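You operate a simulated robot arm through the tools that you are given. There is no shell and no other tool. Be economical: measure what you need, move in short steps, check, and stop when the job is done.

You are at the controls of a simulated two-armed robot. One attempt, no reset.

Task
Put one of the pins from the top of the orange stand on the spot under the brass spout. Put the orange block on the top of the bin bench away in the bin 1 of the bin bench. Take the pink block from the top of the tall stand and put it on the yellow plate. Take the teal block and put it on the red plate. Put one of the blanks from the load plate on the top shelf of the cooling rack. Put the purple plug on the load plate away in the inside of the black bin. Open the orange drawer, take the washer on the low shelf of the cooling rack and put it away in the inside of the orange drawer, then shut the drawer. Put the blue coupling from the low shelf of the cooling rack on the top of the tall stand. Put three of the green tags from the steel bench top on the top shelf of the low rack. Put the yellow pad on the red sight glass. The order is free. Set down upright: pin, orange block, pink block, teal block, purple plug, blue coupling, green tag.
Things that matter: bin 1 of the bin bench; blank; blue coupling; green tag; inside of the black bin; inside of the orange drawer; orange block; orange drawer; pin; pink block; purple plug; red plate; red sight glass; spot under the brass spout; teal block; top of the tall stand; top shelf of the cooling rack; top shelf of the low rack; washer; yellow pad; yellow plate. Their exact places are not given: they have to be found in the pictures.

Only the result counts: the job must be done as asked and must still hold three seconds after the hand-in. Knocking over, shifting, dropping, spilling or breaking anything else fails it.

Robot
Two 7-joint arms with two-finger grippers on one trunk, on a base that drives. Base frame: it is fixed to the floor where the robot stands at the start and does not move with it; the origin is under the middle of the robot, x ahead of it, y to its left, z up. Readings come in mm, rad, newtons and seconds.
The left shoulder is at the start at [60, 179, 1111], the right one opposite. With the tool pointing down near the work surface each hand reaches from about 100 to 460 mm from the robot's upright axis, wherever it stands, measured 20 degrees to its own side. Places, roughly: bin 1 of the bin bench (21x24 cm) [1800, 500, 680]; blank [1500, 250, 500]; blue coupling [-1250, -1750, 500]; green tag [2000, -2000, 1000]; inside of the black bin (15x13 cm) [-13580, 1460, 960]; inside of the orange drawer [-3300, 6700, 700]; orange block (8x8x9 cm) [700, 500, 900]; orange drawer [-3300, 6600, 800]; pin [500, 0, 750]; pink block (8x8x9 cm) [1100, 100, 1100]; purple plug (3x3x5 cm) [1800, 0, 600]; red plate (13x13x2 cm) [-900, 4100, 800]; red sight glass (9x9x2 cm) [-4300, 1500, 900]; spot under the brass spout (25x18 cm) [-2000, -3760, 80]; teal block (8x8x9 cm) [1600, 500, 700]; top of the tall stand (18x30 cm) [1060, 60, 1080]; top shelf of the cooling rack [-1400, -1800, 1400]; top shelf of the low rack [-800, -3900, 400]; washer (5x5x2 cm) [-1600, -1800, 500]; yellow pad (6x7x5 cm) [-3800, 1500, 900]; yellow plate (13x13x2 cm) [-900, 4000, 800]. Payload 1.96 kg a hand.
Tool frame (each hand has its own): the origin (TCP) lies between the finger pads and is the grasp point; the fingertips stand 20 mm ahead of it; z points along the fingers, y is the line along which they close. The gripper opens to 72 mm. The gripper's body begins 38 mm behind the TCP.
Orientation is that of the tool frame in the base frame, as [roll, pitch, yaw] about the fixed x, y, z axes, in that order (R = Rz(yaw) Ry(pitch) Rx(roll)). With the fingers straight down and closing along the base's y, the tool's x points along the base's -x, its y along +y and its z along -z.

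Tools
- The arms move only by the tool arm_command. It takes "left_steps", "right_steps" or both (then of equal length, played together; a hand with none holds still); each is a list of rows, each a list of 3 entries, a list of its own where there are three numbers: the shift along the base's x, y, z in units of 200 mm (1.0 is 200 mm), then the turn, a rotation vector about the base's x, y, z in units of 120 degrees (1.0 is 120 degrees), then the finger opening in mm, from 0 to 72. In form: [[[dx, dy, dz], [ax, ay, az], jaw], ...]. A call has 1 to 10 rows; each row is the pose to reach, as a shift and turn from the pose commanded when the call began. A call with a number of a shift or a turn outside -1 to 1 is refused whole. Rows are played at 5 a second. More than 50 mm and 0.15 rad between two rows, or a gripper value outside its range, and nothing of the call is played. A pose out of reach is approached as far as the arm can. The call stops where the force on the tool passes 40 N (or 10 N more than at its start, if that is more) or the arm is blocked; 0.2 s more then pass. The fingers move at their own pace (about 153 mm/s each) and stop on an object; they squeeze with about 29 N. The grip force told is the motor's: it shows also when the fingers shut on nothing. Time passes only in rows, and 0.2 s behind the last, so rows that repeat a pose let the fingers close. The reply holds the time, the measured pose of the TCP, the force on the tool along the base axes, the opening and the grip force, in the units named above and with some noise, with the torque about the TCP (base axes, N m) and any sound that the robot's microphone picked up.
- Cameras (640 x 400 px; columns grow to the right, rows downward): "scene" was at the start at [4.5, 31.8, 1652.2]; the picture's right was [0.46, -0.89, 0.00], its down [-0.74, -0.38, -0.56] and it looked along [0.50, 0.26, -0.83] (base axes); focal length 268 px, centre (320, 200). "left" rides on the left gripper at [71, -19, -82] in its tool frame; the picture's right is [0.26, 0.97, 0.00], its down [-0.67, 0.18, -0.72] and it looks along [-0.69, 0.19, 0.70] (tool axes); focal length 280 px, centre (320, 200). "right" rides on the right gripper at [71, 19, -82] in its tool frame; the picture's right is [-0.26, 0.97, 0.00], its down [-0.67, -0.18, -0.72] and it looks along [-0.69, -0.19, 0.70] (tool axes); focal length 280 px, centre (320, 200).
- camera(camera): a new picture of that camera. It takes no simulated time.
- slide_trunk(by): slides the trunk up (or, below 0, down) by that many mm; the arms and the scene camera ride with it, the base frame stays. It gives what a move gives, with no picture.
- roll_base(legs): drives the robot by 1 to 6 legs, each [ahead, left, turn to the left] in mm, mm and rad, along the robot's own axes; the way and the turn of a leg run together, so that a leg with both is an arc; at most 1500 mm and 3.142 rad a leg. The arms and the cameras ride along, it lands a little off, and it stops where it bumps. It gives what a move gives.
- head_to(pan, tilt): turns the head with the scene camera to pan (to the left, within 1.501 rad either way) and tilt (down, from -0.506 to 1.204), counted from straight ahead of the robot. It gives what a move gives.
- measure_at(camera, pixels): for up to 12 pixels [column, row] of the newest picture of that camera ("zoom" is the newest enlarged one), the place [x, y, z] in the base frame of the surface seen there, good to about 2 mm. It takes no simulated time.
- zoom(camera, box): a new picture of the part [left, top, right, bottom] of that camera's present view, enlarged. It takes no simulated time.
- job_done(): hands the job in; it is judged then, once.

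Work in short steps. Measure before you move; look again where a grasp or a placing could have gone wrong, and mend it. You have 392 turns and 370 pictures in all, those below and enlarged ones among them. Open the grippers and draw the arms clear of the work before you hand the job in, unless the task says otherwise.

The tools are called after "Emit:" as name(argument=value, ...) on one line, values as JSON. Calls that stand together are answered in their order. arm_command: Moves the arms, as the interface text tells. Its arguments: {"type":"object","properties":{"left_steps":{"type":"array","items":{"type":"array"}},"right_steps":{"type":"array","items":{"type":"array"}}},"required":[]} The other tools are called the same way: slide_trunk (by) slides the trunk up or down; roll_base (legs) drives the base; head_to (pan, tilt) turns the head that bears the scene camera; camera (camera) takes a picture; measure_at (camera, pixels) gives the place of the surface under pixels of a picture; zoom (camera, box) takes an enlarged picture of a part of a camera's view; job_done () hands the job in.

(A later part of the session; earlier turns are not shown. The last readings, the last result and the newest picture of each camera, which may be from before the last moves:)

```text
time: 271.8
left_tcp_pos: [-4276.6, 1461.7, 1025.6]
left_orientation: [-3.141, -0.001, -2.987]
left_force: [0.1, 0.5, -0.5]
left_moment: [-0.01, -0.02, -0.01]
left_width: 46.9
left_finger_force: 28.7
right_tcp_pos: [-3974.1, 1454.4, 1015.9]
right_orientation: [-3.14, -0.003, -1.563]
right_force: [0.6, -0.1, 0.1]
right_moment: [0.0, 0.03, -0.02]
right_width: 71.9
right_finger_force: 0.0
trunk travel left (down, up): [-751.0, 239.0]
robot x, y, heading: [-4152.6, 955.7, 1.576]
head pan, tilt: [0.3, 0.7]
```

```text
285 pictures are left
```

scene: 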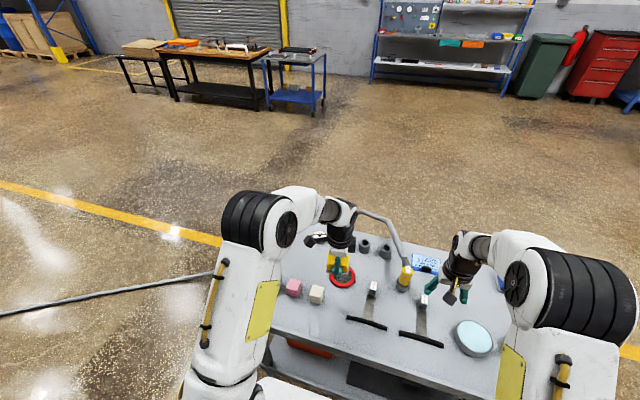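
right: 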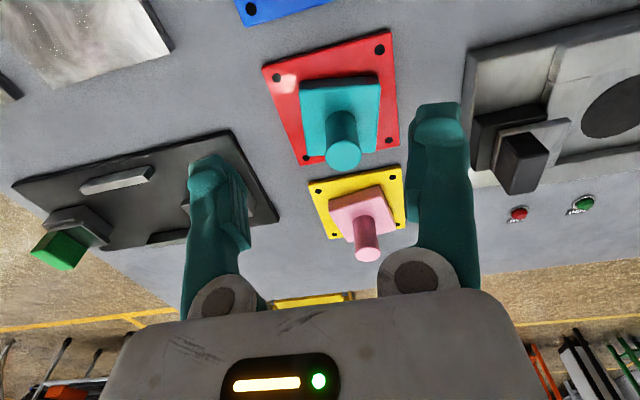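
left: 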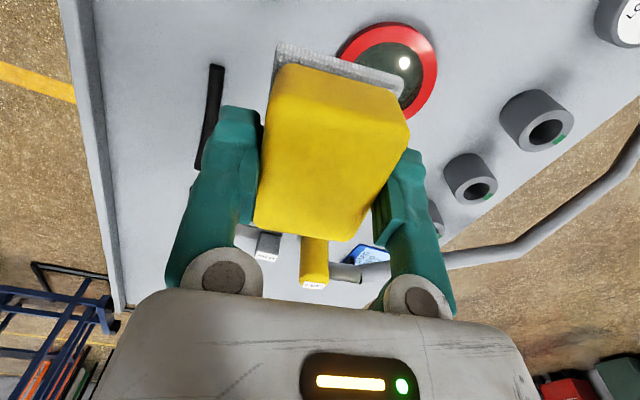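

Measure the sight glass rim in the scene and left pictures to fix its centre.

Emit:
zoom(camera="scene", box=[300, 220, 390, 310])

Emit:
measure_at(camera="left", pixels=[[348, 45], [385, 25], [432, 55], [425, 100], [404, 80], [405, 115]])

```text
4.44 times, centred on (345, 265) of scene
```

zoom: 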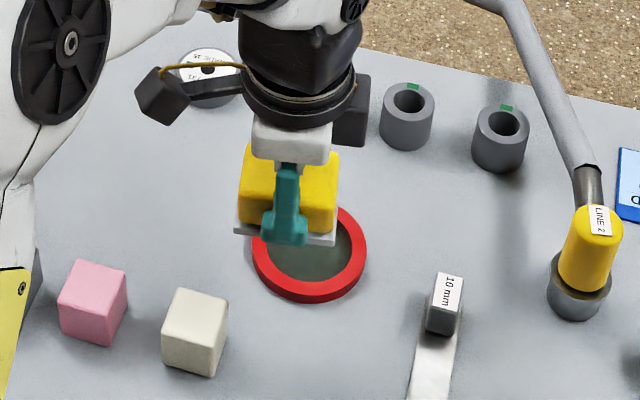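

```text
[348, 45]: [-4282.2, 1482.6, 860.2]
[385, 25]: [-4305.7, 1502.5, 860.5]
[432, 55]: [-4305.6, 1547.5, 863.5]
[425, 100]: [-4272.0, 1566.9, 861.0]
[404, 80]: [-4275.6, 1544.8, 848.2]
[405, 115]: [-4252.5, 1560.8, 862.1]
```

Glass centre ≈ (−4267,1526), rim z 861. Move over and lower to z≈903, then contact slowly.

Emit:
arm_command(left_steps=[[[0.01, 0.03, -0.03], [0, 0, 0], 0], [[0.03, 0.1, -0.1], [0, 0, 0], 0], [[0.048, 0.18, -0.18], [0, 0, 0], 0], [[0.048, 0.26, -0.28], [0, 0, 0], 0], [[0.048, 0.31, -0.38], [0, 0, 0], 0], [[0.048, 0.32, -0.47], [0, 0, 0], 0], [[0.048, 0.32, -0.55], [0, 0, 0], 0], [[0.048, 0.32, -0.6], [0, 0, 0], 0]])

Emit:
camera(camera="left")

Emit:
zoom(camera="scene", box=[300, 220, 390, 310])

```text
time: 273.6
left_tcp_pos: [-4265.5, 1526.6, 904.9]
left_orientation: [-3.141, -0.001, -2.987]
left_force: [0.3, 0.5, -0.8]
left_moment: [0.0, 0.05, 0.0]
left_width: 47.1
left_finger_force: 28.6
right_tcp_pos: [-3974.5, 1454.1, 1015.2]
right_orientation: [-3.14, -0.002, -1.564]
right_force: [1.1, 0.1, 0.5]
right_moment: [0.0, -0.03, -0.02]
right_width: 72.1
right_finger_force: 0.0
trunk travel left (down, up): [-751.0, 239.0]
robot x, y, heading: [-4155.0, 955.0, 1.579]
head pan, tilt: [0.3, 0.7]
```

```text
283 pictures are left
```

left: 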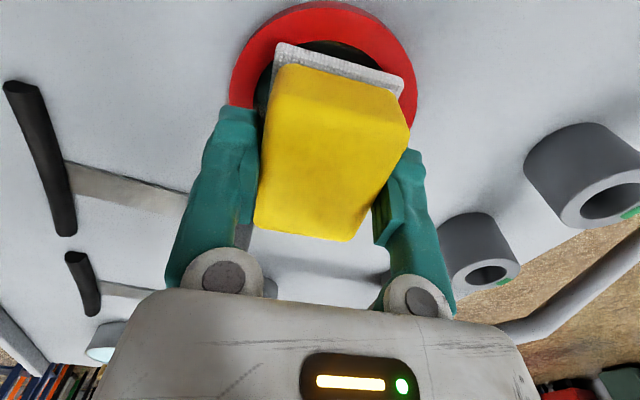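

```text
4.44 times, centred on (345, 265) of scene
```

zoom: 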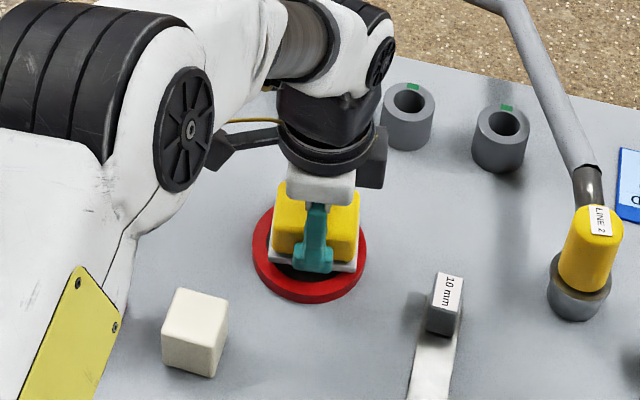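

Centred. Lower in small steps to contact.

Emit:
arm_command(left_steps=[[[0, 0, -0.015], [0, 0, 0], 0], [[0, 0, -0.03], [0, 0, 0], 0], [[0, 0, -0.04], [0, 0, 0], 0], [[0, 0, -0.05], [0, 0, 0], 0]])

```text
time: 274.6
left_tcp_pos: [-4265.6, 1527.4, 897.9]
left_orientation: [3.139, 0.0, -2.988]
left_force: [-0.5, 1.0, 16.4]
left_moment: [-0.3, -0.1, 0.02]
left_width: 46.8
left_finger_force: 28.8
right_tcp_pos: [-3975.1, 1453.2, 1016.5]
right_orientation: [-3.139, -0.003, -1.564]
right_force: [0.2, 0.7, -0.1]
right_moment: [-0.02, 0.01, -0.02]
right_width: 71.9
right_finger_force: 0.1
trunk travel left (down, up): [-751.0, 239.0]
robot x, y, heading: [-4152.1, 959.8, 1.574]
head pan, tilt: [0.3, 0.7]
```

Contact. Ease, open and rise.

Emit:
arm_command(left_steps=[[[0, 0, 0.015], [0, 0, 0], 0], [[0, 0, 0.015], [0, 0, 0], 60], [[0, 0, 0.015], [0, 0, 0], 72], [[0, 0, 0.1], [0, 0, 0], 72], [[0, 0, 0.3], [0, 0, 0], 72], [[0, -0.1, 0.45], [0, 0, 0], 72], [[0, -0.25, 0.6], [0, 0, 0], 72]])

Emit:
zoom(camera="scene", box=[300, 220, 390, 310])

Emit:
camera(camera="left")

```text
time: 276.2
left_tcp_pos: [-4265.4, 1475.5, 1018.0]
left_orientation: [3.141, -0.002, -2.988]
left_force: [-0.1, -0.8, 0.0]
left_moment: [0.04, -0.02, 0.0]
left_width: 71.9
left_finger_force: 0.1
right_tcp_pos: [-3974.6, 1451.5, 1015.7]
right_orientation: [-3.14, -0.002, -1.564]
right_force: [0.7, -0.4, -0.6]
right_moment: [0.03, 0.05, -0.02]
right_width: 72.1
right_finger_force: 0.1
trunk travel left (down, up): [-751.0, 239.0]
robot x, y, heading: [-4152.6, 954.6, 1.578]
head pan, tilt: [0.3, 0.7]
```

```text
4.44 times, centred on (345, 265) of scene
```

zoom: 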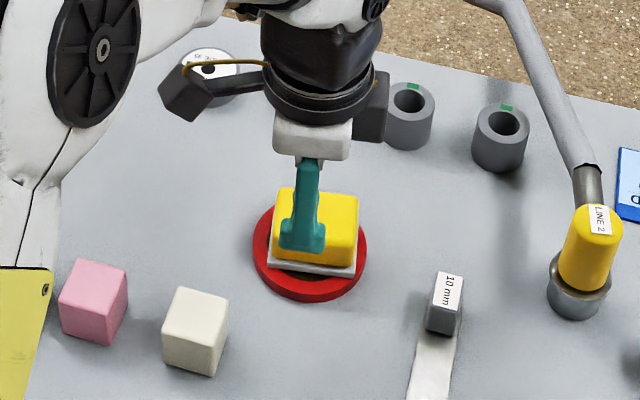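

```text
280 pictures are left
```

left: 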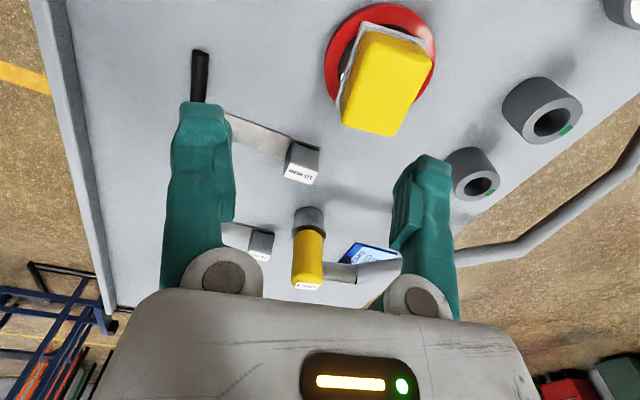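

Pad rests on the sight glass. Back off, turn the left hand back, and face −y toward the cooling rack.

Emit:
arm_command(left_steps=[[[0, -0.1, 0], [0, 0, 0.069], 72], [[0, -0.2, 0], [0, 0, 0.138], 72], [[0, -0.3, 0], [0, 0, 0.206], 72], [[0, -0.3, 0], [0, 0, 0.275], 72], [[0, -0.3, 0], [0, 0, 0.344], 72], [[0, -0.3, 0], [0, 0, 0.413], 72], [[0, -0.3, 0], [0, 0, 0.481], 72], [[0, -0.3, 0], [0, 0, 0.55], 72], [[0, -0.3, 0], [0, 0, 0.619], 72], [[0, -0.3, 0], [0, 0, 0.677], 72]])

Emit:
roll_base(legs=[[-450, 0, 0], [0, -900, 0], [0, 0, 3.141]])

Emit:
head_to(pan=0.5, tilt=0.5)

Emit:
camera(camera="scene")

```text
time: 278.4
left_tcp_pos: [-4265.5, 1417.1, 1015.0]
left_orientation: [3.141, -0.003, -1.569]
left_force: [0.4, -0.3, -0.4]
left_moment: [-0.01, 0.0, 0.0]
left_width: 71.9
left_finger_force: 0.1
right_tcp_pos: [-3974.0, 1454.5, 1016.2]
right_orientation: [-3.139, -0.002, -1.563]
right_force: [0.8, 0.9, -0.1]
right_moment: [-0.03, 0.04, 0.01]
right_width: 71.8
right_finger_force: 0.1
trunk travel left (down, up): [-751.0, 239.0]
robot x, y, heading: [-4150.6, 956.3, 1.579]
head pan, tilt: [0.3, 0.7]
```

```text
time: 292.8
left_tcp_pos: [-3153.8, 56.1, 1015.9]
left_orientation: [3.141, -0.002, 1.546]
left_force: [1.0, 0.4, -0.2]
left_moment: [0.01, -0.02, 0.02]
left_width: 71.8
left_finger_force: 0.0
right_tcp_pos: [-3444.6, 25.2, 1016.7]
right_orientation: [-3.139, -0.002, 1.555]
right_force: [0.1, 0.2, -0.2]
right_moment: [0.05, -0.02, -0.01]
right_width: 72.1
right_finger_force: 0.0
trunk travel left (down, up): [-751.0, 239.0]
robot x, y, heading: [-3253.1, 519.5, -1.588]
head pan, tilt: [0.3, 0.7]
```

```text
time: 293.5
left_tcp_pos: [-3154.0, 55.1, 1015.7]
left_orientation: [-3.141, -0.002, 1.546]
left_force: [0.2, 0.5, 0.7]
left_moment: [0.0, 0.0, 0.0]
left_width: 71.9
left_finger_force: 0.1
right_tcp_pos: [-3445.3, 25.7, 1015.1]
right_orientation: [-3.138, -0.004, 1.555]
right_force: [-1.1, -0.3, -0.4]
right_moment: [-0.03, 0.0, 0.0]
right_width: 71.8
right_finger_force: 0.0
trunk travel left (down, up): [-751.0, 239.0]
robot x, y, heading: [-3257.5, 516.8, -1.588]
head pan, tilt: [0.499, 0.499]
```

```text
279 pictures are left
```

scene: 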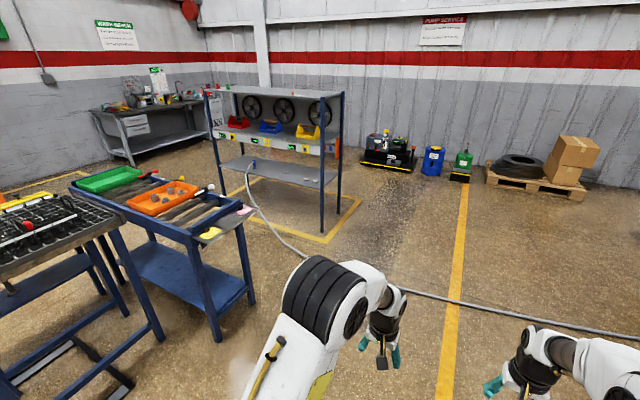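

Measure the hose's path and the rack.

Emit:
measure_at(camera="scene", pixels=[[250, 175], [255, 200], [272, 230], [305, 256], [430, 293], [520, 313], [620, 338], [213, 190], [323, 242], [338, 215], [237, 330], [217, 340]])

Emit:
zoom(camera="scene", box=[190, 70, 370, 270])

```text
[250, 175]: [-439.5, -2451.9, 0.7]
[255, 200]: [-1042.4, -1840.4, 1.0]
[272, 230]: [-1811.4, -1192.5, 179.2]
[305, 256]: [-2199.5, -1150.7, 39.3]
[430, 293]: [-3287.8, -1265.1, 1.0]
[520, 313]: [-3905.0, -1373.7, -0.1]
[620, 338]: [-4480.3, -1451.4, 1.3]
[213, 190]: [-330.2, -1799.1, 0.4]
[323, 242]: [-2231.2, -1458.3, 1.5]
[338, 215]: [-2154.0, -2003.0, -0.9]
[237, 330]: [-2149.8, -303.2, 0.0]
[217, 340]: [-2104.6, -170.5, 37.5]
```

```text
2.00 times, centred on (280, 170) of scene
```

zoom: 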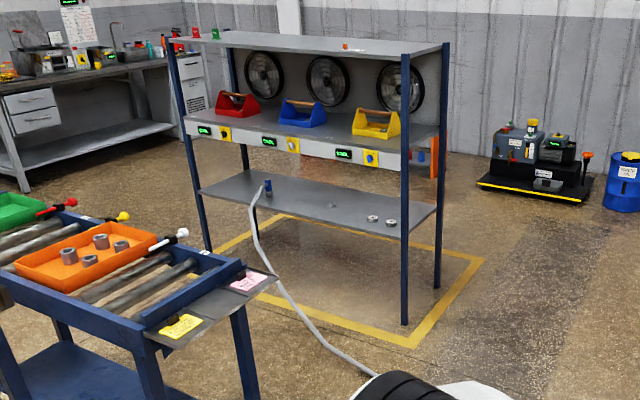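

The hose runs in front of the rack, so the coupling goes last. Next fetch a blank and the plug. Drive back by the north route to the corridor x≈−410.

Emit:
roll_base(legs=[[0, 450, 0.017], [-1200, 0, 0], [-1150, 0, 0], [0, 1200, 0], [0, 1200, 0]])

```text
time: 318.8
left_tcp_pos: [-300.3, 2463.3, 1014.9]
left_orientation: [-3.142, -0.001, 1.596]
left_force: [-0.4, -0.5, 0.2]
left_moment: [0.02, 0.02, -0.01]
left_width: 71.9
left_finger_force: 0.2
right_tcp_pos: [-589.3, 2419.1, 1015.8]
right_orientation: [-3.14, -0.005, 1.606]
right_force: [-0.3, 1.0, 0.8]
right_moment: [0.02, 0.0, 0.01]
right_width: 71.7
right_finger_force: 0.2
trunk travel left (down, up): [-751.0, 239.0]
robot x, y, heading: [-420.4, 2920.9, -1.543]
head pan, tilt: [0.499, 0.499]
```

Down the corridor to y≈−750, turn to +y and slide to x≈1620.

Emit:
roll_base(legs=[[1240, 0, -0.028], [1220, 0, 0], [1220, 0, 0], [0, 0, 3.141], [0, -1020, 0], [0, -1020, 0]])

Emit:
head_to(pan=0.0, tilt=0.7)

Emit:
camera(camera="scene")

```text
time: 352.3
left_tcp_pos: [1286.6, -255.3, 1016.5]
left_orientation: [-3.14, -0.001, -1.555]
left_force: [1.6, 0.1, 0.5]
left_moment: [0.01, 0.03, 0.0]
left_width: 72.2
left_finger_force: 0.0
right_tcp_pos: [1565.0, -212.1, 1020.2]
right_orientation: [3.127, 0.006, -1.536]
right_force: [-21.8, 7.4, 7.9]
right_moment: [0.13, -0.07, 0.37]
right_width: 58.3
right_finger_force: 0.0
trunk travel left (down, up): [-751.0, 239.0]
robot x, y, heading: [1407.6, -712.1, 1.59]
head pan, tilt: [0.499, 0.499]
stopped in leg 6: the force on the tool passed its limit at 52 N (the readings are from after the stop); the commanded pose is now the measured one
```

```text
time: 353.2
left_tcp_pos: [1282.8, -254.2, 1014.5]
left_orientation: [-3.139, -0.002, -1.554]
left_force: [-0.1, -1.0, 0.0]
left_moment: [0.0, 0.0, 0.03]
left_width: 72.0
left_finger_force: 0.0
right_tcp_pos: [1564.9, -211.8, 1018.9]
right_orientation: [3.134, 0.0, -1.54]
right_force: [-23.0, 8.1, 10.8]
right_moment: [0.11, -0.22, 0.35]
right_width: 59.4
right_finger_force: 0.0
trunk travel left (down, up): [-751.0, 239.0]
robot x, y, heading: [1408.6, -708.5, 1.592]
head pan, tilt: [0.0, 0.7]
```

```text
277 pictures are left
```

scene: 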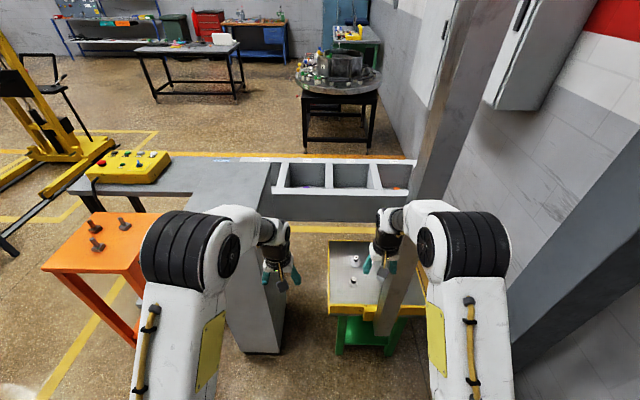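

The right hand touched the lift's column (near (1600,−190)). Move left 100 to free it.

Emit:
roll_base(legs=[[-10, 120, -0.02]])

Emit:
camera(camera="scene")

Emit:
camera(camera="right")

```text
time: 354.4
left_tcp_pos: [1173.9, -263.7, 1014.4]
left_orientation: [-3.141, -0.002, -1.574]
left_force: [-0.4, 0.1, -0.2]
left_moment: [0.05, -0.03, 0.0]
left_width: 71.9
left_finger_force: 0.1
right_tcp_pos: [1458.8, -227.5, 1019.0]
right_orientation: [3.132, -0.001, -1.56]
right_force: [0.7, 0.4, 0.1]
right_moment: [-0.02, 0.0, -0.02]
right_width: 72.1
right_finger_force: 0.0
trunk travel left (down, up): [-751.0, 239.0]
robot x, y, heading: [1286.8, -722.3, 1.576]
head pan, tilt: [0.0, 0.7]
```

```text
276 pictures are left
```

scene: 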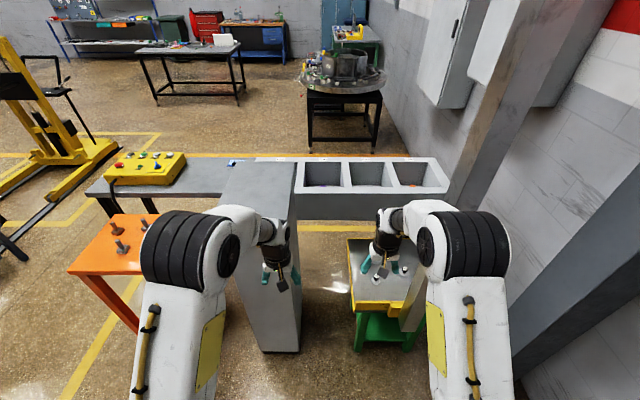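

```text
275 pictures are left
```

right: 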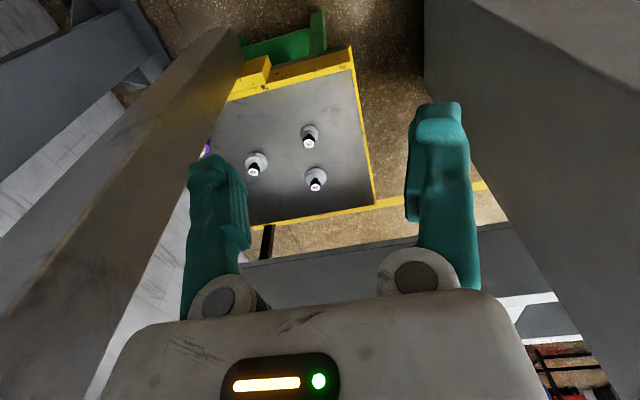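

Emit:
zoom(camera="right", box=[190, 40, 390, 230])

Emit:
measure_at(camera="right", pixels=[[309, 142], [309, 128], [253, 168], [316, 185], [316, 172], [206, 150], [360, 190], [350, 60], [260, 70], [150, 150], [240, 60], [340, 120]])

```text
2.11 times, centred on (290, 135) of right
```

zoom: 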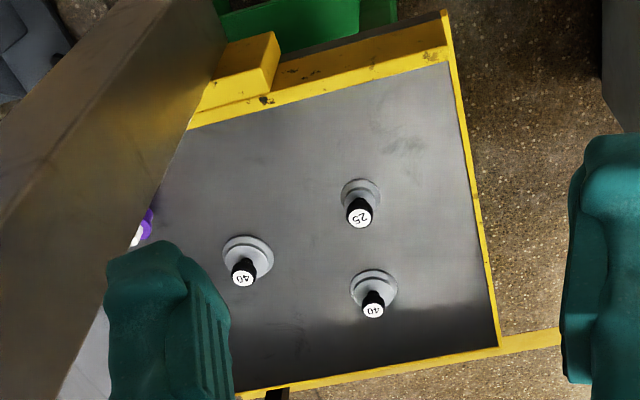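

```text
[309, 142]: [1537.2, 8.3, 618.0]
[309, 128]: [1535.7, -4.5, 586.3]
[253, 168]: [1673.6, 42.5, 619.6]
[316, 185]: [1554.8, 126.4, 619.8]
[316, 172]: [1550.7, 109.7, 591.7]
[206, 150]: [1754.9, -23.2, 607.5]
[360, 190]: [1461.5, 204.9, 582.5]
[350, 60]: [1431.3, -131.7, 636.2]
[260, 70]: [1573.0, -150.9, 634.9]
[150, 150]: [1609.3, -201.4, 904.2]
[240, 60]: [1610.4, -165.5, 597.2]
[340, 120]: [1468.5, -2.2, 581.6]
```

Emit:
measure_at(camera="scene", pixels=[[405, 310], [415, 320], [428, 280], [455, 150], [470, 150], [510, 120], [520, 350], [600, 260], [630, 200], [420, 340], [360, 345], [380, 308]])

Emit:
zoom(camera="scene", box=[330, 200, 530, 380])

```text
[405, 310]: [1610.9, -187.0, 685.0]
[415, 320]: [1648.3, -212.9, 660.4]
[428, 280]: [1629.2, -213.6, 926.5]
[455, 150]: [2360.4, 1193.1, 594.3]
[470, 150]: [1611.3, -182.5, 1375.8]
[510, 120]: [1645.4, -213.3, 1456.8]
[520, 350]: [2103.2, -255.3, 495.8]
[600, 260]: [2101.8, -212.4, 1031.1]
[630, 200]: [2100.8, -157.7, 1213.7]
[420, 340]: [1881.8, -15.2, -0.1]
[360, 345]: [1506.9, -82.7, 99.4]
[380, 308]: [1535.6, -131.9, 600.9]
```

```text
2.22 times, centred on (430, 290) of scene
```

zoom: 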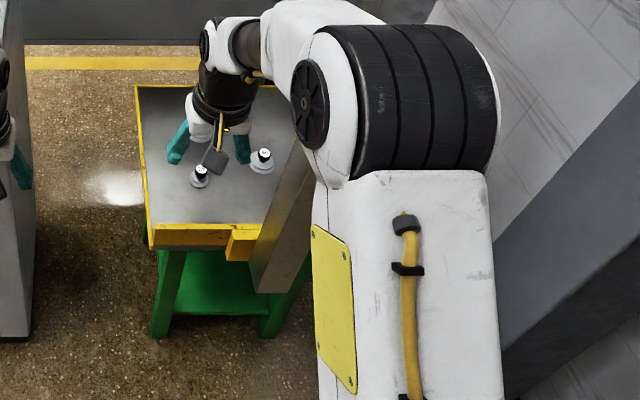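

Column spans x 1611–~1685 at y −213. I'll back off, slide to x≈1622, lower the trunk, then come in with the column between the arms.

Emit:
roll_base(legs=[[-280, 0, 0], [0, -335, 0]])

Emit:
slide_trunk(by=-270)

Emit:
head_to(pan=0.0, tilt=0.6)

Emit:
camera(camera="scene")

```text
time: 358.2
left_tcp_pos: [1507.7, -543.6, 1014.7]
left_orientation: [3.141, 0.001, -1.574]
left_force: [0.5, -0.7, -0.2]
left_moment: [-0.03, 0.01, 0.0]
left_width: 71.9
left_finger_force: 0.0
right_tcp_pos: [1792.5, -505.7, 1017.5]
right_orientation: [3.134, -0.003, -1.56]
right_force: [0.2, 0.1, 0.2]
right_moment: [0.01, 0.03, 0.0]
right_width: 72.0
right_finger_force: 0.0
trunk travel left (down, up): [-751.0, 239.0]
robot x, y, heading: [1616.7, -1002.9, 1.578]
head pan, tilt: [0.0, 0.7]
```

```text
time: 360.9
left_tcp_pos: [1508.0, -543.4, 744.6]
left_orientation: [3.141, -0.002, -1.572]
left_force: [0.2, 0.9, -0.5]
left_moment: [0.0, 0.01, -0.01]
left_width: 71.9
left_finger_force: 0.0
right_tcp_pos: [1791.6, -505.0, 747.2]
right_orientation: [3.132, 0.0, -1.557]
right_force: [0.2, -0.4, 0.3]
right_moment: [0.02, -0.01, 0.05]
right_width: 72.0
right_finger_force: 0.1
trunk travel left (down, up): [-481.0, 509.0]
robot x, y, heading: [1620.7, -999.5, 1.582]
head pan, tilt: [0.0, 0.7]
```

```text
time: 361.6
left_tcp_pos: [1508.2, -541.8, 745.0]
left_orientation: [-3.141, -0.001, -1.573]
left_force: [-0.8, -0.3, 0.1]
left_moment: [-0.01, 0.04, 0.01]
left_width: 72.2
left_finger_force: 0.1
right_tcp_pos: [1789.8, -506.5, 747.7]
right_orientation: [3.132, -0.002, -1.56]
right_force: [-0.6, 0.5, -0.3]
right_moment: [0.02, 0.01, 0.0]
right_width: 72.1
right_finger_force: 0.1
trunk travel left (down, up): [-481.0, 509.0]
robot x, y, heading: [1620.4, -1001.0, 1.576]
head pan, tilt: [0.0, 0.6]
```

```text
272 pictures are left
```

scene: 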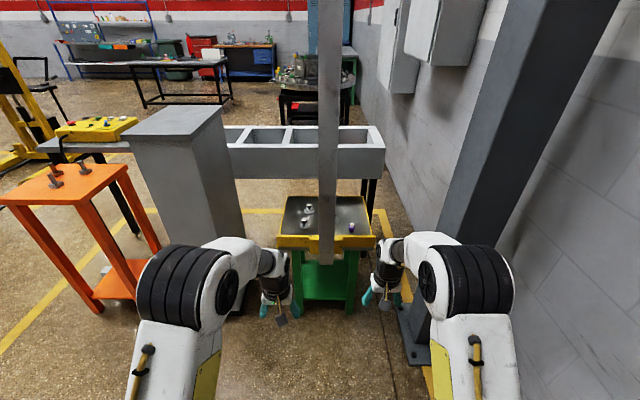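

Check the post near the right arm before moving in.

Emit:
measure_at(camera="scene", pixels=[[405, 335], [430, 300], [470, 180], [400, 300], [328, 255], [344, 250], [350, 228], [305, 222], [450, 230]])

```text
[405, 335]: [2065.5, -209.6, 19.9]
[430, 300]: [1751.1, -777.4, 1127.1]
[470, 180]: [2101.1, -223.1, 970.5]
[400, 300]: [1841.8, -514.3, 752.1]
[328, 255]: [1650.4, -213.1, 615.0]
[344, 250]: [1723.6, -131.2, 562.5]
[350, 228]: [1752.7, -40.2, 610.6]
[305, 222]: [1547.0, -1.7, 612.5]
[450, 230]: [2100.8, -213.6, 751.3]
```

Clear. Drive ahead 450 and look with both hand cameras.

Emit:
roll_base(legs=[[450, 0, -0.006]])

Emit:
camera(camera="left")

Emit:
camera(camera="right")

```text
time: 364.3
left_tcp_pos: [1511.4, -95.2, 743.3]
left_orientation: [3.142, -0.002, -1.582]
left_force: [0.4, -0.1, -0.5]
left_moment: [-0.01, -0.05, 0.01]
left_width: 71.8
left_finger_force: 0.0
right_tcp_pos: [1795.0, -60.9, 746.8]
right_orientation: [3.13, -0.001, -1.566]
right_force: [0.0, -0.8, -0.2]
right_moment: [-0.01, 0.02, -0.01]
right_width: 72.0
right_finger_force: 0.1
trunk travel left (down, up): [-481.0, 509.0]
robot x, y, heading: [1617.5, -552.0, 1.565]
head pan, tilt: [0.0, 0.6]
```

```text
271 pictures are left
```

left: 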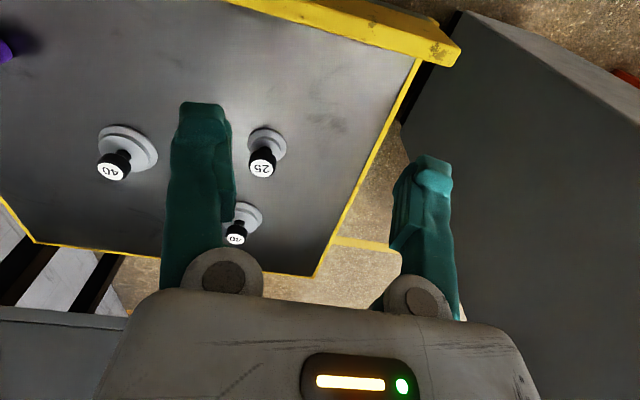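

```text
270 pictures are left
```

right: 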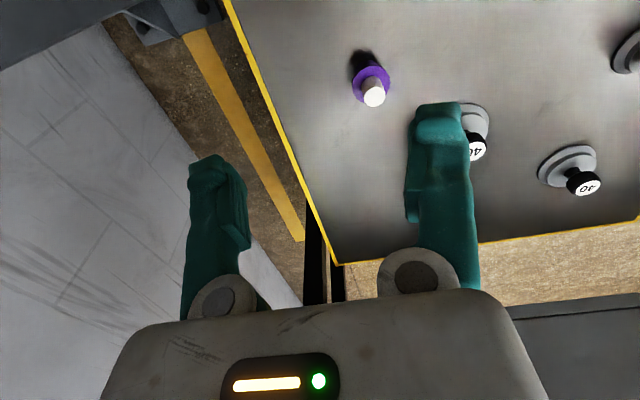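

Emit:
zoom(camera="left", box=[230, 115, 310, 195])

Emit:
measure_at(camera="zoom", pixels=[[255, 275], [190, 270], [320, 275], [255, 210], [255, 340], [300, 150], [310, 100]])

Emit:
zoom(camera="right", box=[330, 40, 410, 120])

Emit:
measure_at(camera="zoom", pixels=[[345, 280], [345, 250], [345, 320], [270, 210], [410, 270], [320, 180], [270, 120]])

```text
5.00 times, centred on (270, 155) of left
```

zoom: 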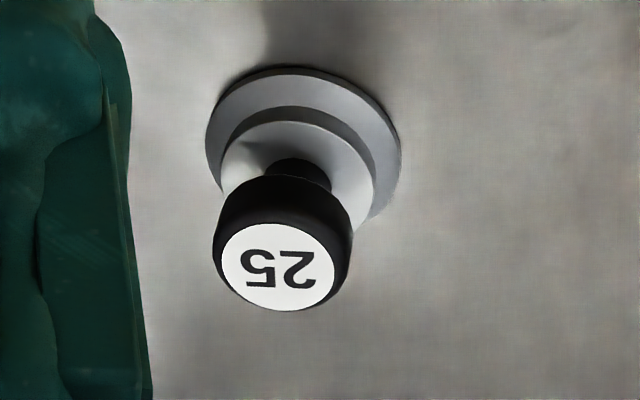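

```text
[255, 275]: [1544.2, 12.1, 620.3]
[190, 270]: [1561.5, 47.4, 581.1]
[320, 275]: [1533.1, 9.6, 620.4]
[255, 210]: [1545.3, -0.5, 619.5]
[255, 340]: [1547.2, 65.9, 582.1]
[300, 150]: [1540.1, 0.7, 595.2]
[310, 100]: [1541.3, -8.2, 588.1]
```

```text
5.00 times, centred on (370, 80) of right
```

zoom: 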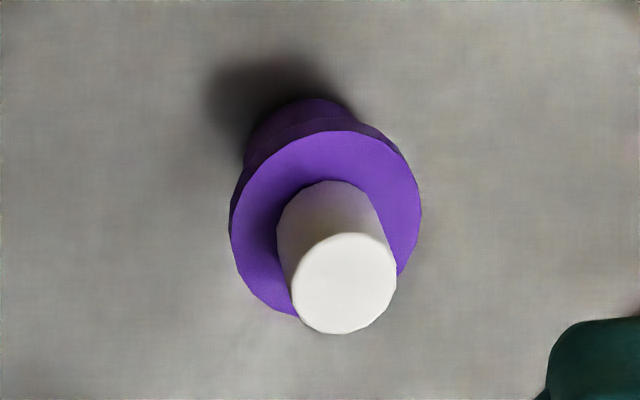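

```text
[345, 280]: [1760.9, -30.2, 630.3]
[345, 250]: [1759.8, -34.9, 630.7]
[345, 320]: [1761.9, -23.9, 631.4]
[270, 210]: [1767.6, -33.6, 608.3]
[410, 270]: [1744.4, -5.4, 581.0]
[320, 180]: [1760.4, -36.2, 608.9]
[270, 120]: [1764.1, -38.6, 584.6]
```

Blank "25" axis (1541,7), head top z 620; plug axis (1761,−29.5), top z 631. Move both hands above, then look.

Emit:
arm_command(left_steps=[[[0.05, 0.18, 0], [0, 0, 0], 72], [[0.1, 0.36, 0], [0, 0, 0], 72], [[0.148, 0.51, -0.1], [0, 0, 0], 72], [[0.148, 0.51, -0.28], [0, 0, 0], 72]], right_steps=[[[-0.08, 0.05, 0], [0, 0, 0], 72], [[-0.17, 0.1, 0], [0, 0, 0], 72], [[-0.17, 0.157, -0.1], [0, 0, 0], 72], [[-0.17, 0.157, -0.28], [0, 0, 0], 72]])

Emit:
camera(camera="left")

Emit:
camera(camera="right")

```text
time: 365.3
left_tcp_pos: [1539.1, 8.3, 688.4]
left_orientation: [-3.14, -0.002, -1.58]
left_force: [0.0, -0.3, -0.5]
left_moment: [0.0, -0.01, 0.03]
left_width: 72.2
left_finger_force: 0.2
right_tcp_pos: [1760.5, -28.0, 690.1]
right_orientation: [3.133, 0.0, -1.564]
right_force: [-1.1, -0.6, 0.6]
right_moment: [0.01, -0.01, 0.03]
right_width: 71.8
right_finger_force: 0.0
trunk travel left (down, up): [-481.0, 509.0]
robot x, y, heading: [1618.6, -557.2, 1.571]
head pan, tilt: [0.0, 0.6]
```

```text
267 pictures are left
```

left: 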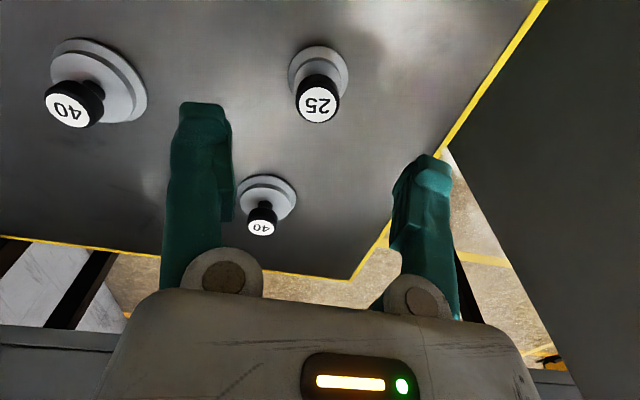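

```text
266 pictures are left
```

right: 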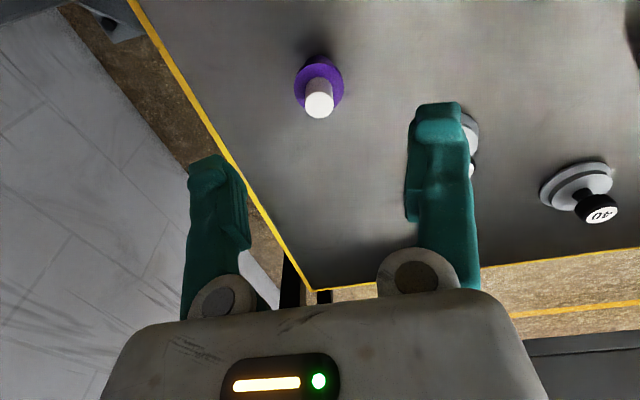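

Both centred. Descend and close both.

Emit:
arm_command(left_steps=[[[0.008, 0, -0.18], [0, 0, 0], 72], [[0.01, -0.005, -0.28], [0, 0, 0], 72], [[0.01, -0.005, -0.342], [0, 0, 0], 72], [[0.01, -0.005, -0.342], [0, 0, 0], 72], [[0.01, -0.005, -0.342], [0, 0, 0], 0], [[0.01, -0.005, -0.342], [0, 0, 0], 0], [[0.01, -0.005, -0.342], [0, 0, 0], 0], [[0.01, -0.005, -0.342], [0, 0, 0], 0]], right_steps=[[[0, -0.005, -0.15], [0, 0, 0], 72], [[0, -0.005, -0.24], [0, 0, 0], 72], [[0, -0.005, -0.29], [0, 0, 0], 72], [[0, -0.005, -0.29], [0, 0, 0], 72], [[0, -0.005, -0.29], [0, 0, 0], 0], [[0, -0.005, -0.29], [0, 0, 0], 0], [[0, -0.005, -0.29], [0, 0, 0], 0], [[0, -0.005, -0.29], [0, 0, 0], 0]])

Emit:
camera(camera="left")

Emit:
camera(camera="right")

```text
time: 367.1
left_tcp_pos: [1541.2, 5.2, 621.4]
left_orientation: [-3.141, -0.001, -1.581]
left_force: [0.3, 0.5, 0.1]
left_moment: [0.02, 0.01, -0.01]
left_width: 20.7
left_finger_force: 28.9
right_tcp_pos: [1761.1, -29.1, 633.2]
right_orientation: [3.133, -0.003, -1.566]
right_force: [0.0, -0.8, -0.1]
right_moment: [0.02, 0.01, -0.01]
right_width: 12.2
right_finger_force: 28.5
trunk travel left (down, up): [-481.0, 509.0]
robot x, y, heading: [1619.2, -555.8, 1.568]
head pan, tilt: [0.0, 0.6]
```

```text
265 pictures are left
```

left: 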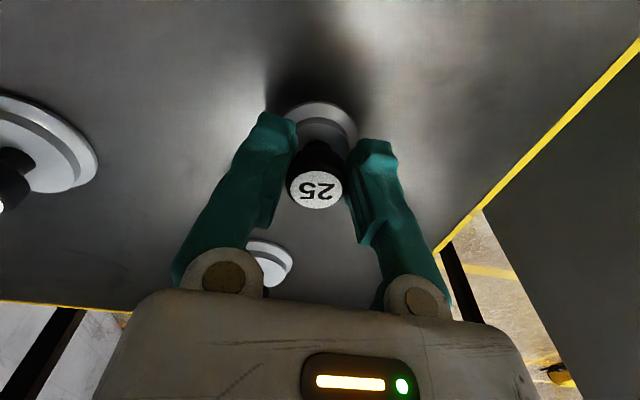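

```text
264 pictures are left
```

right: 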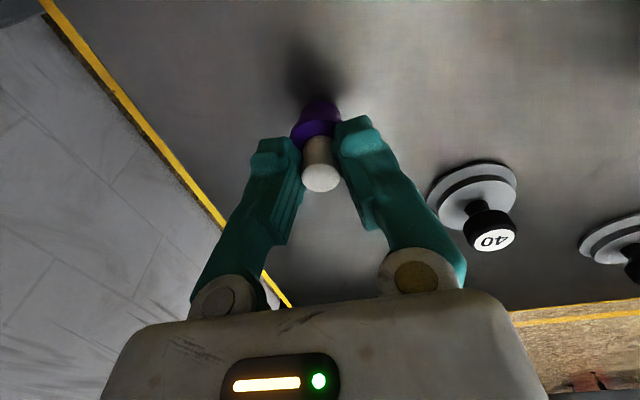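

Both gripped. Lift both gently and check the weights.

Emit:
arm_command(left_steps=[[[0, 0, 0.03], [0, 0, 0], 0], [[0, 0, 0.08], [0, 0, 0], 0], [[0, 0, 0.15], [0, 0, 0], 0], [[0, 0, 0.25], [0, 0, 0], 0], [[0, 0, 0.36], [0, 0, 0], 0], [[0, 0, 0.46], [0, 0, 0], 0], [[0, 0, 0.54], [0, 0, 0], 0], [[0, 0, 0.58], [0, 0, 0], 0]], right_steps=[[[0, 0, 0.03], [0, 0, 0], 0], [[0, 0, 0.08], [0, 0, 0], 0], [[0, 0, 0.15], [0, 0, 0], 0], [[0, 0, 0.25], [0, 0, 0], 0], [[0, 0, 0.36], [0, 0, 0], 0], [[0, 0, 0.46], [0, 0, 0], 0], [[0, 0, 0.54], [0, 0, 0], 0], [[0, 0, 0.58], [0, 0, 0], 0]])

Emit:
camera(camera="left")

Emit:
camera(camera="right")

```text
time: 368.9
left_tcp_pos: [1541.7, 7.3, 737.3]
left_orientation: [-3.141, -0.001, -1.581]
left_force: [-0.2, 0.5, -0.1]
left_moment: [-0.01, 0.01, -0.01]
left_width: 20.3
left_finger_force: 29.3
right_tcp_pos: [1760.5, -31.6, 749.8]
right_orientation: [3.132, 0.0, -1.565]
right_force: [0.1, -0.7, -0.5]
right_moment: [-0.03, -0.01, 0.02]
right_width: 12.0
right_finger_force: 29.4
trunk travel left (down, up): [-481.0, 509.0]
robot x, y, heading: [1621.4, -556.1, 1.569]
head pan, tilt: [0.0, 0.6]
```

```text
263 pictures are left
```

left: 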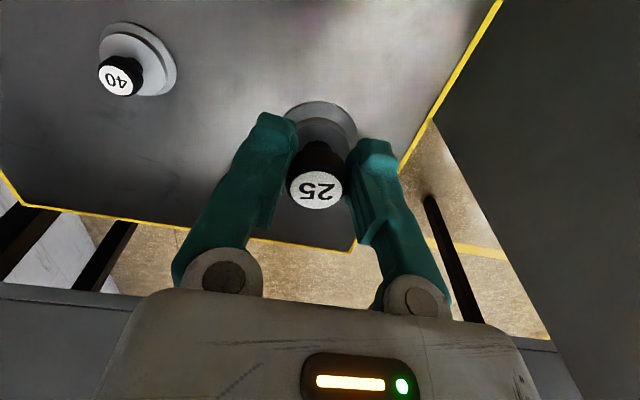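

```text
262 pictures are left
```

right: 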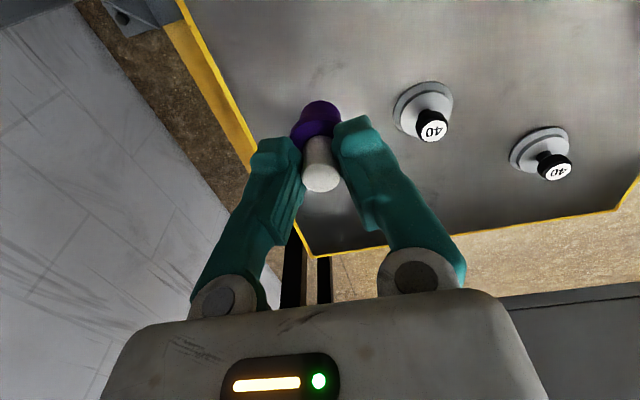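

Both held. Back out, drive west then to the rear of the cooling rack.

Emit:
roll_base(legs=[[-450, 0, 0], [0, 910, 0], [0, 910, 0], [-850, 0, 0], [-850, 0, 0]])

Emit:
slide_trunk(by=480)

Emit:
head_to(pan=0.9, tilt=0.4)

Emit:
camera(camera="scene")

```text
time: 388.7
left_tcp_pos: [-293.4, -2149.5, 737.1]
left_orientation: [-3.141, 0.002, -1.59]
left_force: [0.4, -1.5, 0.0]
left_moment: [-0.02, 0.02, -0.01]
left_width: 20.1
left_finger_force: 28.6
right_tcp_pos: [-76.2, -2188.6, 749.9]
right_orientation: [3.134, 0.0, -1.574]
right_force: [-1.1, 1.1, 0.1]
right_moment: [0.0, 0.02, 0.02]
right_width: 12.9
right_finger_force: 29.3
trunk travel left (down, up): [-481.0, 509.0]
robot x, y, heading: [-222.6, -2707.2, 1.562]
head pan, tilt: [0.0, 0.6]
```

```text
refused: 480 is not a number from -400 to 400
```

```text
time: 389.9
left_tcp_pos: [-294.0, -2149.3, 736.8]
left_orientation: [3.141, 0.0, -1.591]
left_force: [0.0, -0.3, -0.4]
left_moment: [0.0, -0.01, -0.01]
left_width: 20.3
left_finger_force: 29.1
right_tcp_pos: [-76.6, -2186.5, 749.2]
right_orientation: [3.134, -0.001, -1.574]
right_force: [0.0, 0.8, 0.1]
right_moment: [0.01, 0.0, -0.01]
right_width: 12.8
right_finger_force: 29.3
trunk travel left (down, up): [-481.0, 509.0]
robot x, y, heading: [-224.9, -2710.2, 1.554]
head pan, tilt: [0.901, 0.4]
```

```text
261 pictures are left
```

scene: 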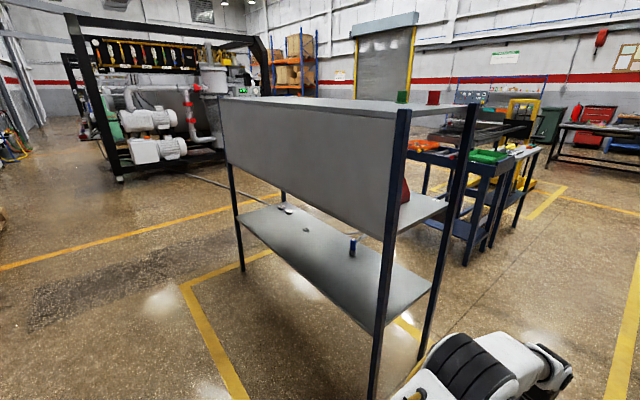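

The back has a panel but the low shelf is open from here. Raise the trunk and measure the top and low shelves.

Emit:
slide_trunk(by=400)

Emit:
slide_trunk(by=105)

Emit:
head_to(pan=0.9, tilt=0.5)

Emit:
camera(camera="scene")

```text
time: 393.8
left_tcp_pos: [-294.6, -2149.0, 1137.2]
left_orientation: [-3.141, 0.002, -1.591]
left_force: [0.0, 0.0, -2.4]
left_moment: [-0.03, -0.03, 0.0]
left_width: 20.1
left_finger_force: 28.9
right_tcp_pos: [-76.4, -2186.8, 1149.7]
right_orientation: [3.132, -0.003, -1.575]
right_force: [-0.1, 1.4, -0.3]
right_moment: [0.0, -0.03, -0.06]
right_width: 12.5
right_finger_force: 28.2
trunk travel left (down, up): [-881.0, 109.0]
robot x, y, heading: [-223.3, -2709.8, 1.555]
head pan, tilt: [0.901, 0.4]
```

```text
time: 395.1
left_tcp_pos: [-293.4, -2149.1, 1240.6]
left_orientation: [3.141, 0.002, -1.591]
left_force: [-0.5, 1.1, -0.3]
left_moment: [0.03, -0.02, -0.02]
left_width: 20.3
left_finger_force: 28.8
right_tcp_pos: [-76.2, -2187.1, 1254.9]
right_orientation: [3.132, -0.002, -1.575]
right_force: [-0.4, 0.1, -0.3]
right_moment: [0.01, -0.01, 0.0]
right_width: 12.7
right_finger_force: 29.1
trunk travel left (down, up): [-986.0, 4.0]
robot x, y, heading: [-222.6, -2711.0, 1.555]
head pan, tilt: [0.901, 0.4]
```

```text
time: 395.8
left_tcp_pos: [-292.1, -2148.9, 1241.1]
left_orientation: [3.139, 0.001, -1.59]
left_force: [-0.2, 0.4, -0.4]
left_moment: [0.01, -0.05, 0.01]
left_width: 20.0
left_finger_force: 28.7
right_tcp_pos: [-74.6, -2186.3, 1255.2]
right_orientation: [3.134, -0.003, -1.574]
right_force: [0.4, -0.2, 0.4]
right_moment: [-0.04, 0.0, 0.05]
right_width: 12.7
right_finger_force: 29.4
trunk travel left (down, up): [-986.0, 4.0]
robot x, y, heading: [-223.6, -2714.9, 1.56]
head pan, tilt: [0.901, 0.499]
```

```text
260 pictures are left
```

scene: 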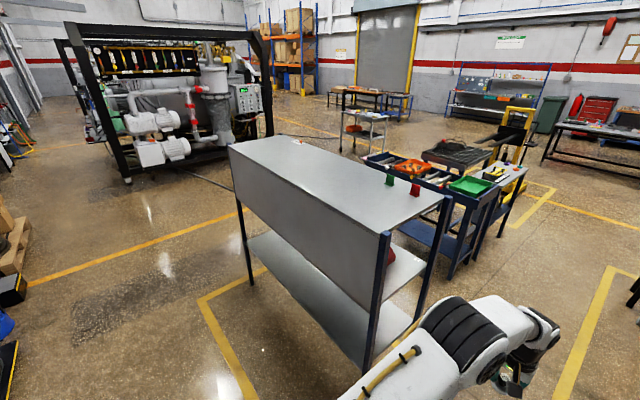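

Emit:
measure_at(camera="scene", pixels=[[380, 235], [445, 193], [228, 148], [285, 140], [415, 190], [390, 180], [290, 185], [365, 365], [250, 240], [390, 345]])

Emit:
zoom(camera="scene", box=[220, 120, 460, 270])

```text
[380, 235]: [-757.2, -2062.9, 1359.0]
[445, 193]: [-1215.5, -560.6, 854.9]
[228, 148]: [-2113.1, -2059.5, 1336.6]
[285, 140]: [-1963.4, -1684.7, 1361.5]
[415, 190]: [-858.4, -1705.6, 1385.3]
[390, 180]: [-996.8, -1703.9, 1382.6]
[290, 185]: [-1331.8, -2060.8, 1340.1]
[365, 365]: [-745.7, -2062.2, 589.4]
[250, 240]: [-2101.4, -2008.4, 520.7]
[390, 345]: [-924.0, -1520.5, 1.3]
```

```text
2.67 times, centred on (340, 195) of scene
```

zoom: 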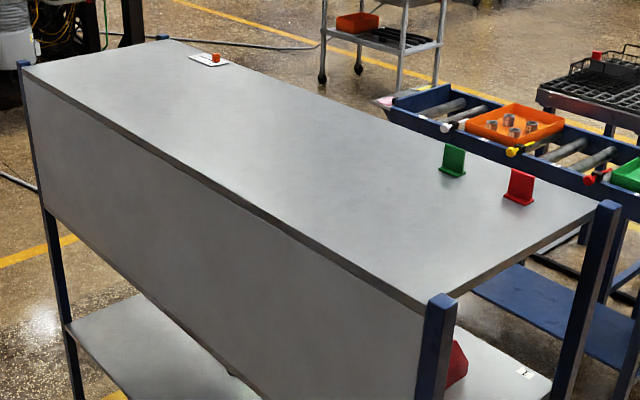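

Test how far the left hand reaches at z≈1430 with the tool vertical.

Emit:
arm_command(left_steps=[[[-0.03, -0.1, 0.05], [0, 0, 0], 0], [[-0.08, -0.25, 0.15], [0, 0, 0], 0], [[-0.14, -0.42, 0.27], [0, 0, 0], 0], [[-0.2, -0.58, 0.4], [0, 0, 0], 0], [[-0.26, -0.72, 0.55], [0, 0, 0], 0], [[-0.3, -0.84, 0.7], [0, 0, 0], 0], [[-0.33, -0.92, 0.85], [0, 0, 0], 0], [[-0.35, -0.96, 0.95], [0, 0, 0], 0]])

Emit:
arm_command(left_steps=[[[0, 0.05, 0], [0, 0, 0], 0], [[0, 0.15, 0], [0, 0, 0], 0], [[0, 0.25, 0], [0, 0, 0], 0], [[0, 0.35, 0], [0, 0, 0], 0], [[0, 0.45, 0], [0, 0, 0], 0]])

```text
time: 397.6
left_tcp_pos: [-360.2, -2338.0, 1373.1]
left_orientation: [3.141, 0.005, -1.591]
left_force: [0.1, -0.1, -1.1]
left_moment: [0.01, 0.0, -0.05]
left_width: 20.1
left_finger_force: 28.9
left hand out of reach, approached as far as the arm can: row 6, 7, 8
right_tcp_pos: [-75.9, -2186.5, 1254.6]
right_orientation: [3.132, -0.001, -1.574]
right_force: [-0.3, 0.0, -0.4]
right_moment: [0.01, 0.04, -0.01]
right_width: 12.6
right_finger_force: 29.1
trunk travel left (down, up): [-986.0, 4.0]
robot x, y, heading: [-227.0, -2711.4, 1.559]
head pan, tilt: [0.901, 0.499]
```

```text
time: 398.8
left_tcp_pos: [-360.6, -2283.5, 1362.2]
left_orientation: [-3.138, 0.008, -1.591]
left_force: [0.1, -0.3, 0.0]
left_moment: [-0.02, -0.01, 0.0]
left_width: 20.1
left_finger_force: 29.1
left hand out of reach, approached as far as the arm can: row 2, 3, 4, 5
right_tcp_pos: [-74.9, -2186.8, 1256.2]
right_orientation: [3.131, 0.001, -1.575]
right_force: [-0.1, -0.8, -1.0]
right_moment: [-0.02, 0.0, 0.01]
right_width: 12.6
right_finger_force: 29.0
trunk travel left (down, up): [-986.0, 4.0]
robot x, y, heading: [-220.9, -2710.8, 1.559]
head pan, tilt: [0.901, 0.499]
```

Vertical is limited to z≈1370. A 30° forward tilt should reach; the blank will settle flat from that. Test: tilt the left hand 30° and rise.

Emit:
arm_command(left_steps=[[[0, -0.1, 0.0], [0.06, 0, 0], 0], [[0, -0.2, 0.0], [0.12, 0, 0], 0], [[0, -0.2, 0.05], [0.18, 0, 0], 0], [[0, -0.2, 0.1], [0.25, 0, 0], 0], [[0, -0.2, 0.2], [0.25, 0, 0], 0], [[0, -0.2, 0.3], [0.25, 0, 0], 0], [[0, -0.2, 0.4], [0.25, 0, 0], 0]])

Emit:
arm_command(left_steps=[[[0, 0.05, 0], [0, 0, 0], 0], [[0, 0.15, 0], [0, 0, 0], 0], [[0, 0.25, 0], [0, 0, 0], 0], [[0, 0.35, 0], [0, 0, 0], 0], [[0, 0.45, 0], [0, 0, 0], 0]])

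```text
time: 400.4
left_tcp_pos: [-363.4, -2316.7, 1420.5]
left_orientation: [3.131, 0.525, -1.594]
left_force: [0.1, -0.4, 0.3]
left_moment: [0.0, 0.02, -0.03]
left_width: 19.9
left_finger_force: 28.9
left hand out of reach, approached as far as the arm can: row 6, 7
right_tcp_pos: [-75.1, -2187.3, 1255.0]
right_orientation: [3.133, -0.002, -1.574]
right_force: [0.1, -0.1, -0.5]
right_moment: [0.01, 0.04, -0.03]
right_width: 12.6
right_finger_force: 28.9
trunk travel left (down, up): [-986.0, 4.0]
robot x, y, heading: [-222.4, -2709.0, 1.558]
head pan, tilt: [0.901, 0.499]
```

```text
time: 401.6
left_tcp_pos: [-362.5, -2226.0, 1418.9]
left_orientation: [3.129, 0.523, -1.592]
left_force: [0.0, 0.5, -0.2]
left_moment: [0.01, -0.03, 0.0]
left_width: 19.7
left_finger_force: 28.9
right_tcp_pos: [-76.0, -2186.7, 1253.8]
right_orientation: [3.133, -0.003, -1.573]
right_force: [-0.3, -1.1, -0.7]
right_moment: [0.03, 0.0, 0.01]
right_width: 12.8
right_finger_force: 29.3
trunk travel left (down, up): [-986.0, 4.0]
robot x, y, heading: [-220.4, -2708.9, 1.561]
head pan, tilt: [0.901, 0.499]
```

Works: ahead 483 at z 1419. Raise another 25 for clearance.

Emit:
arm_command(left_steps=[[[0, 0, 0.06], [0, 0, 0], 0], [[0, -0.05, 0.13], [0, 0, 0], 0]])

Emit:
camera(camera="left")

```text
time: 402.2
left_tcp_pos: [-362.4, -2237.3, 1446.7]
left_orientation: [3.131, 0.524, -1.592]
left_force: [0.4, 0.1, -0.8]
left_moment: [0.0, 0.01, 0.0]
left_width: 19.6
left_finger_force: 28.3
right_tcp_pos: [-75.5, -2188.1, 1255.1]
right_orientation: [3.132, 0.0, -1.575]
right_force: [1.2, -0.4, -0.1]
right_moment: [0.01, -0.03, 0.0]
right_width: 12.8
right_finger_force: 29.1
trunk travel left (down, up): [-986.0, 4.0]
robot x, y, heading: [-221.9, -2708.7, 1.557]
head pan, tilt: [0.901, 0.499]
```

```text
258 pictures are left
```

left: 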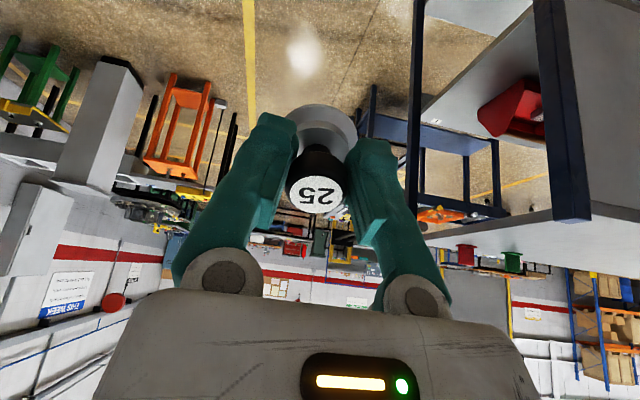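

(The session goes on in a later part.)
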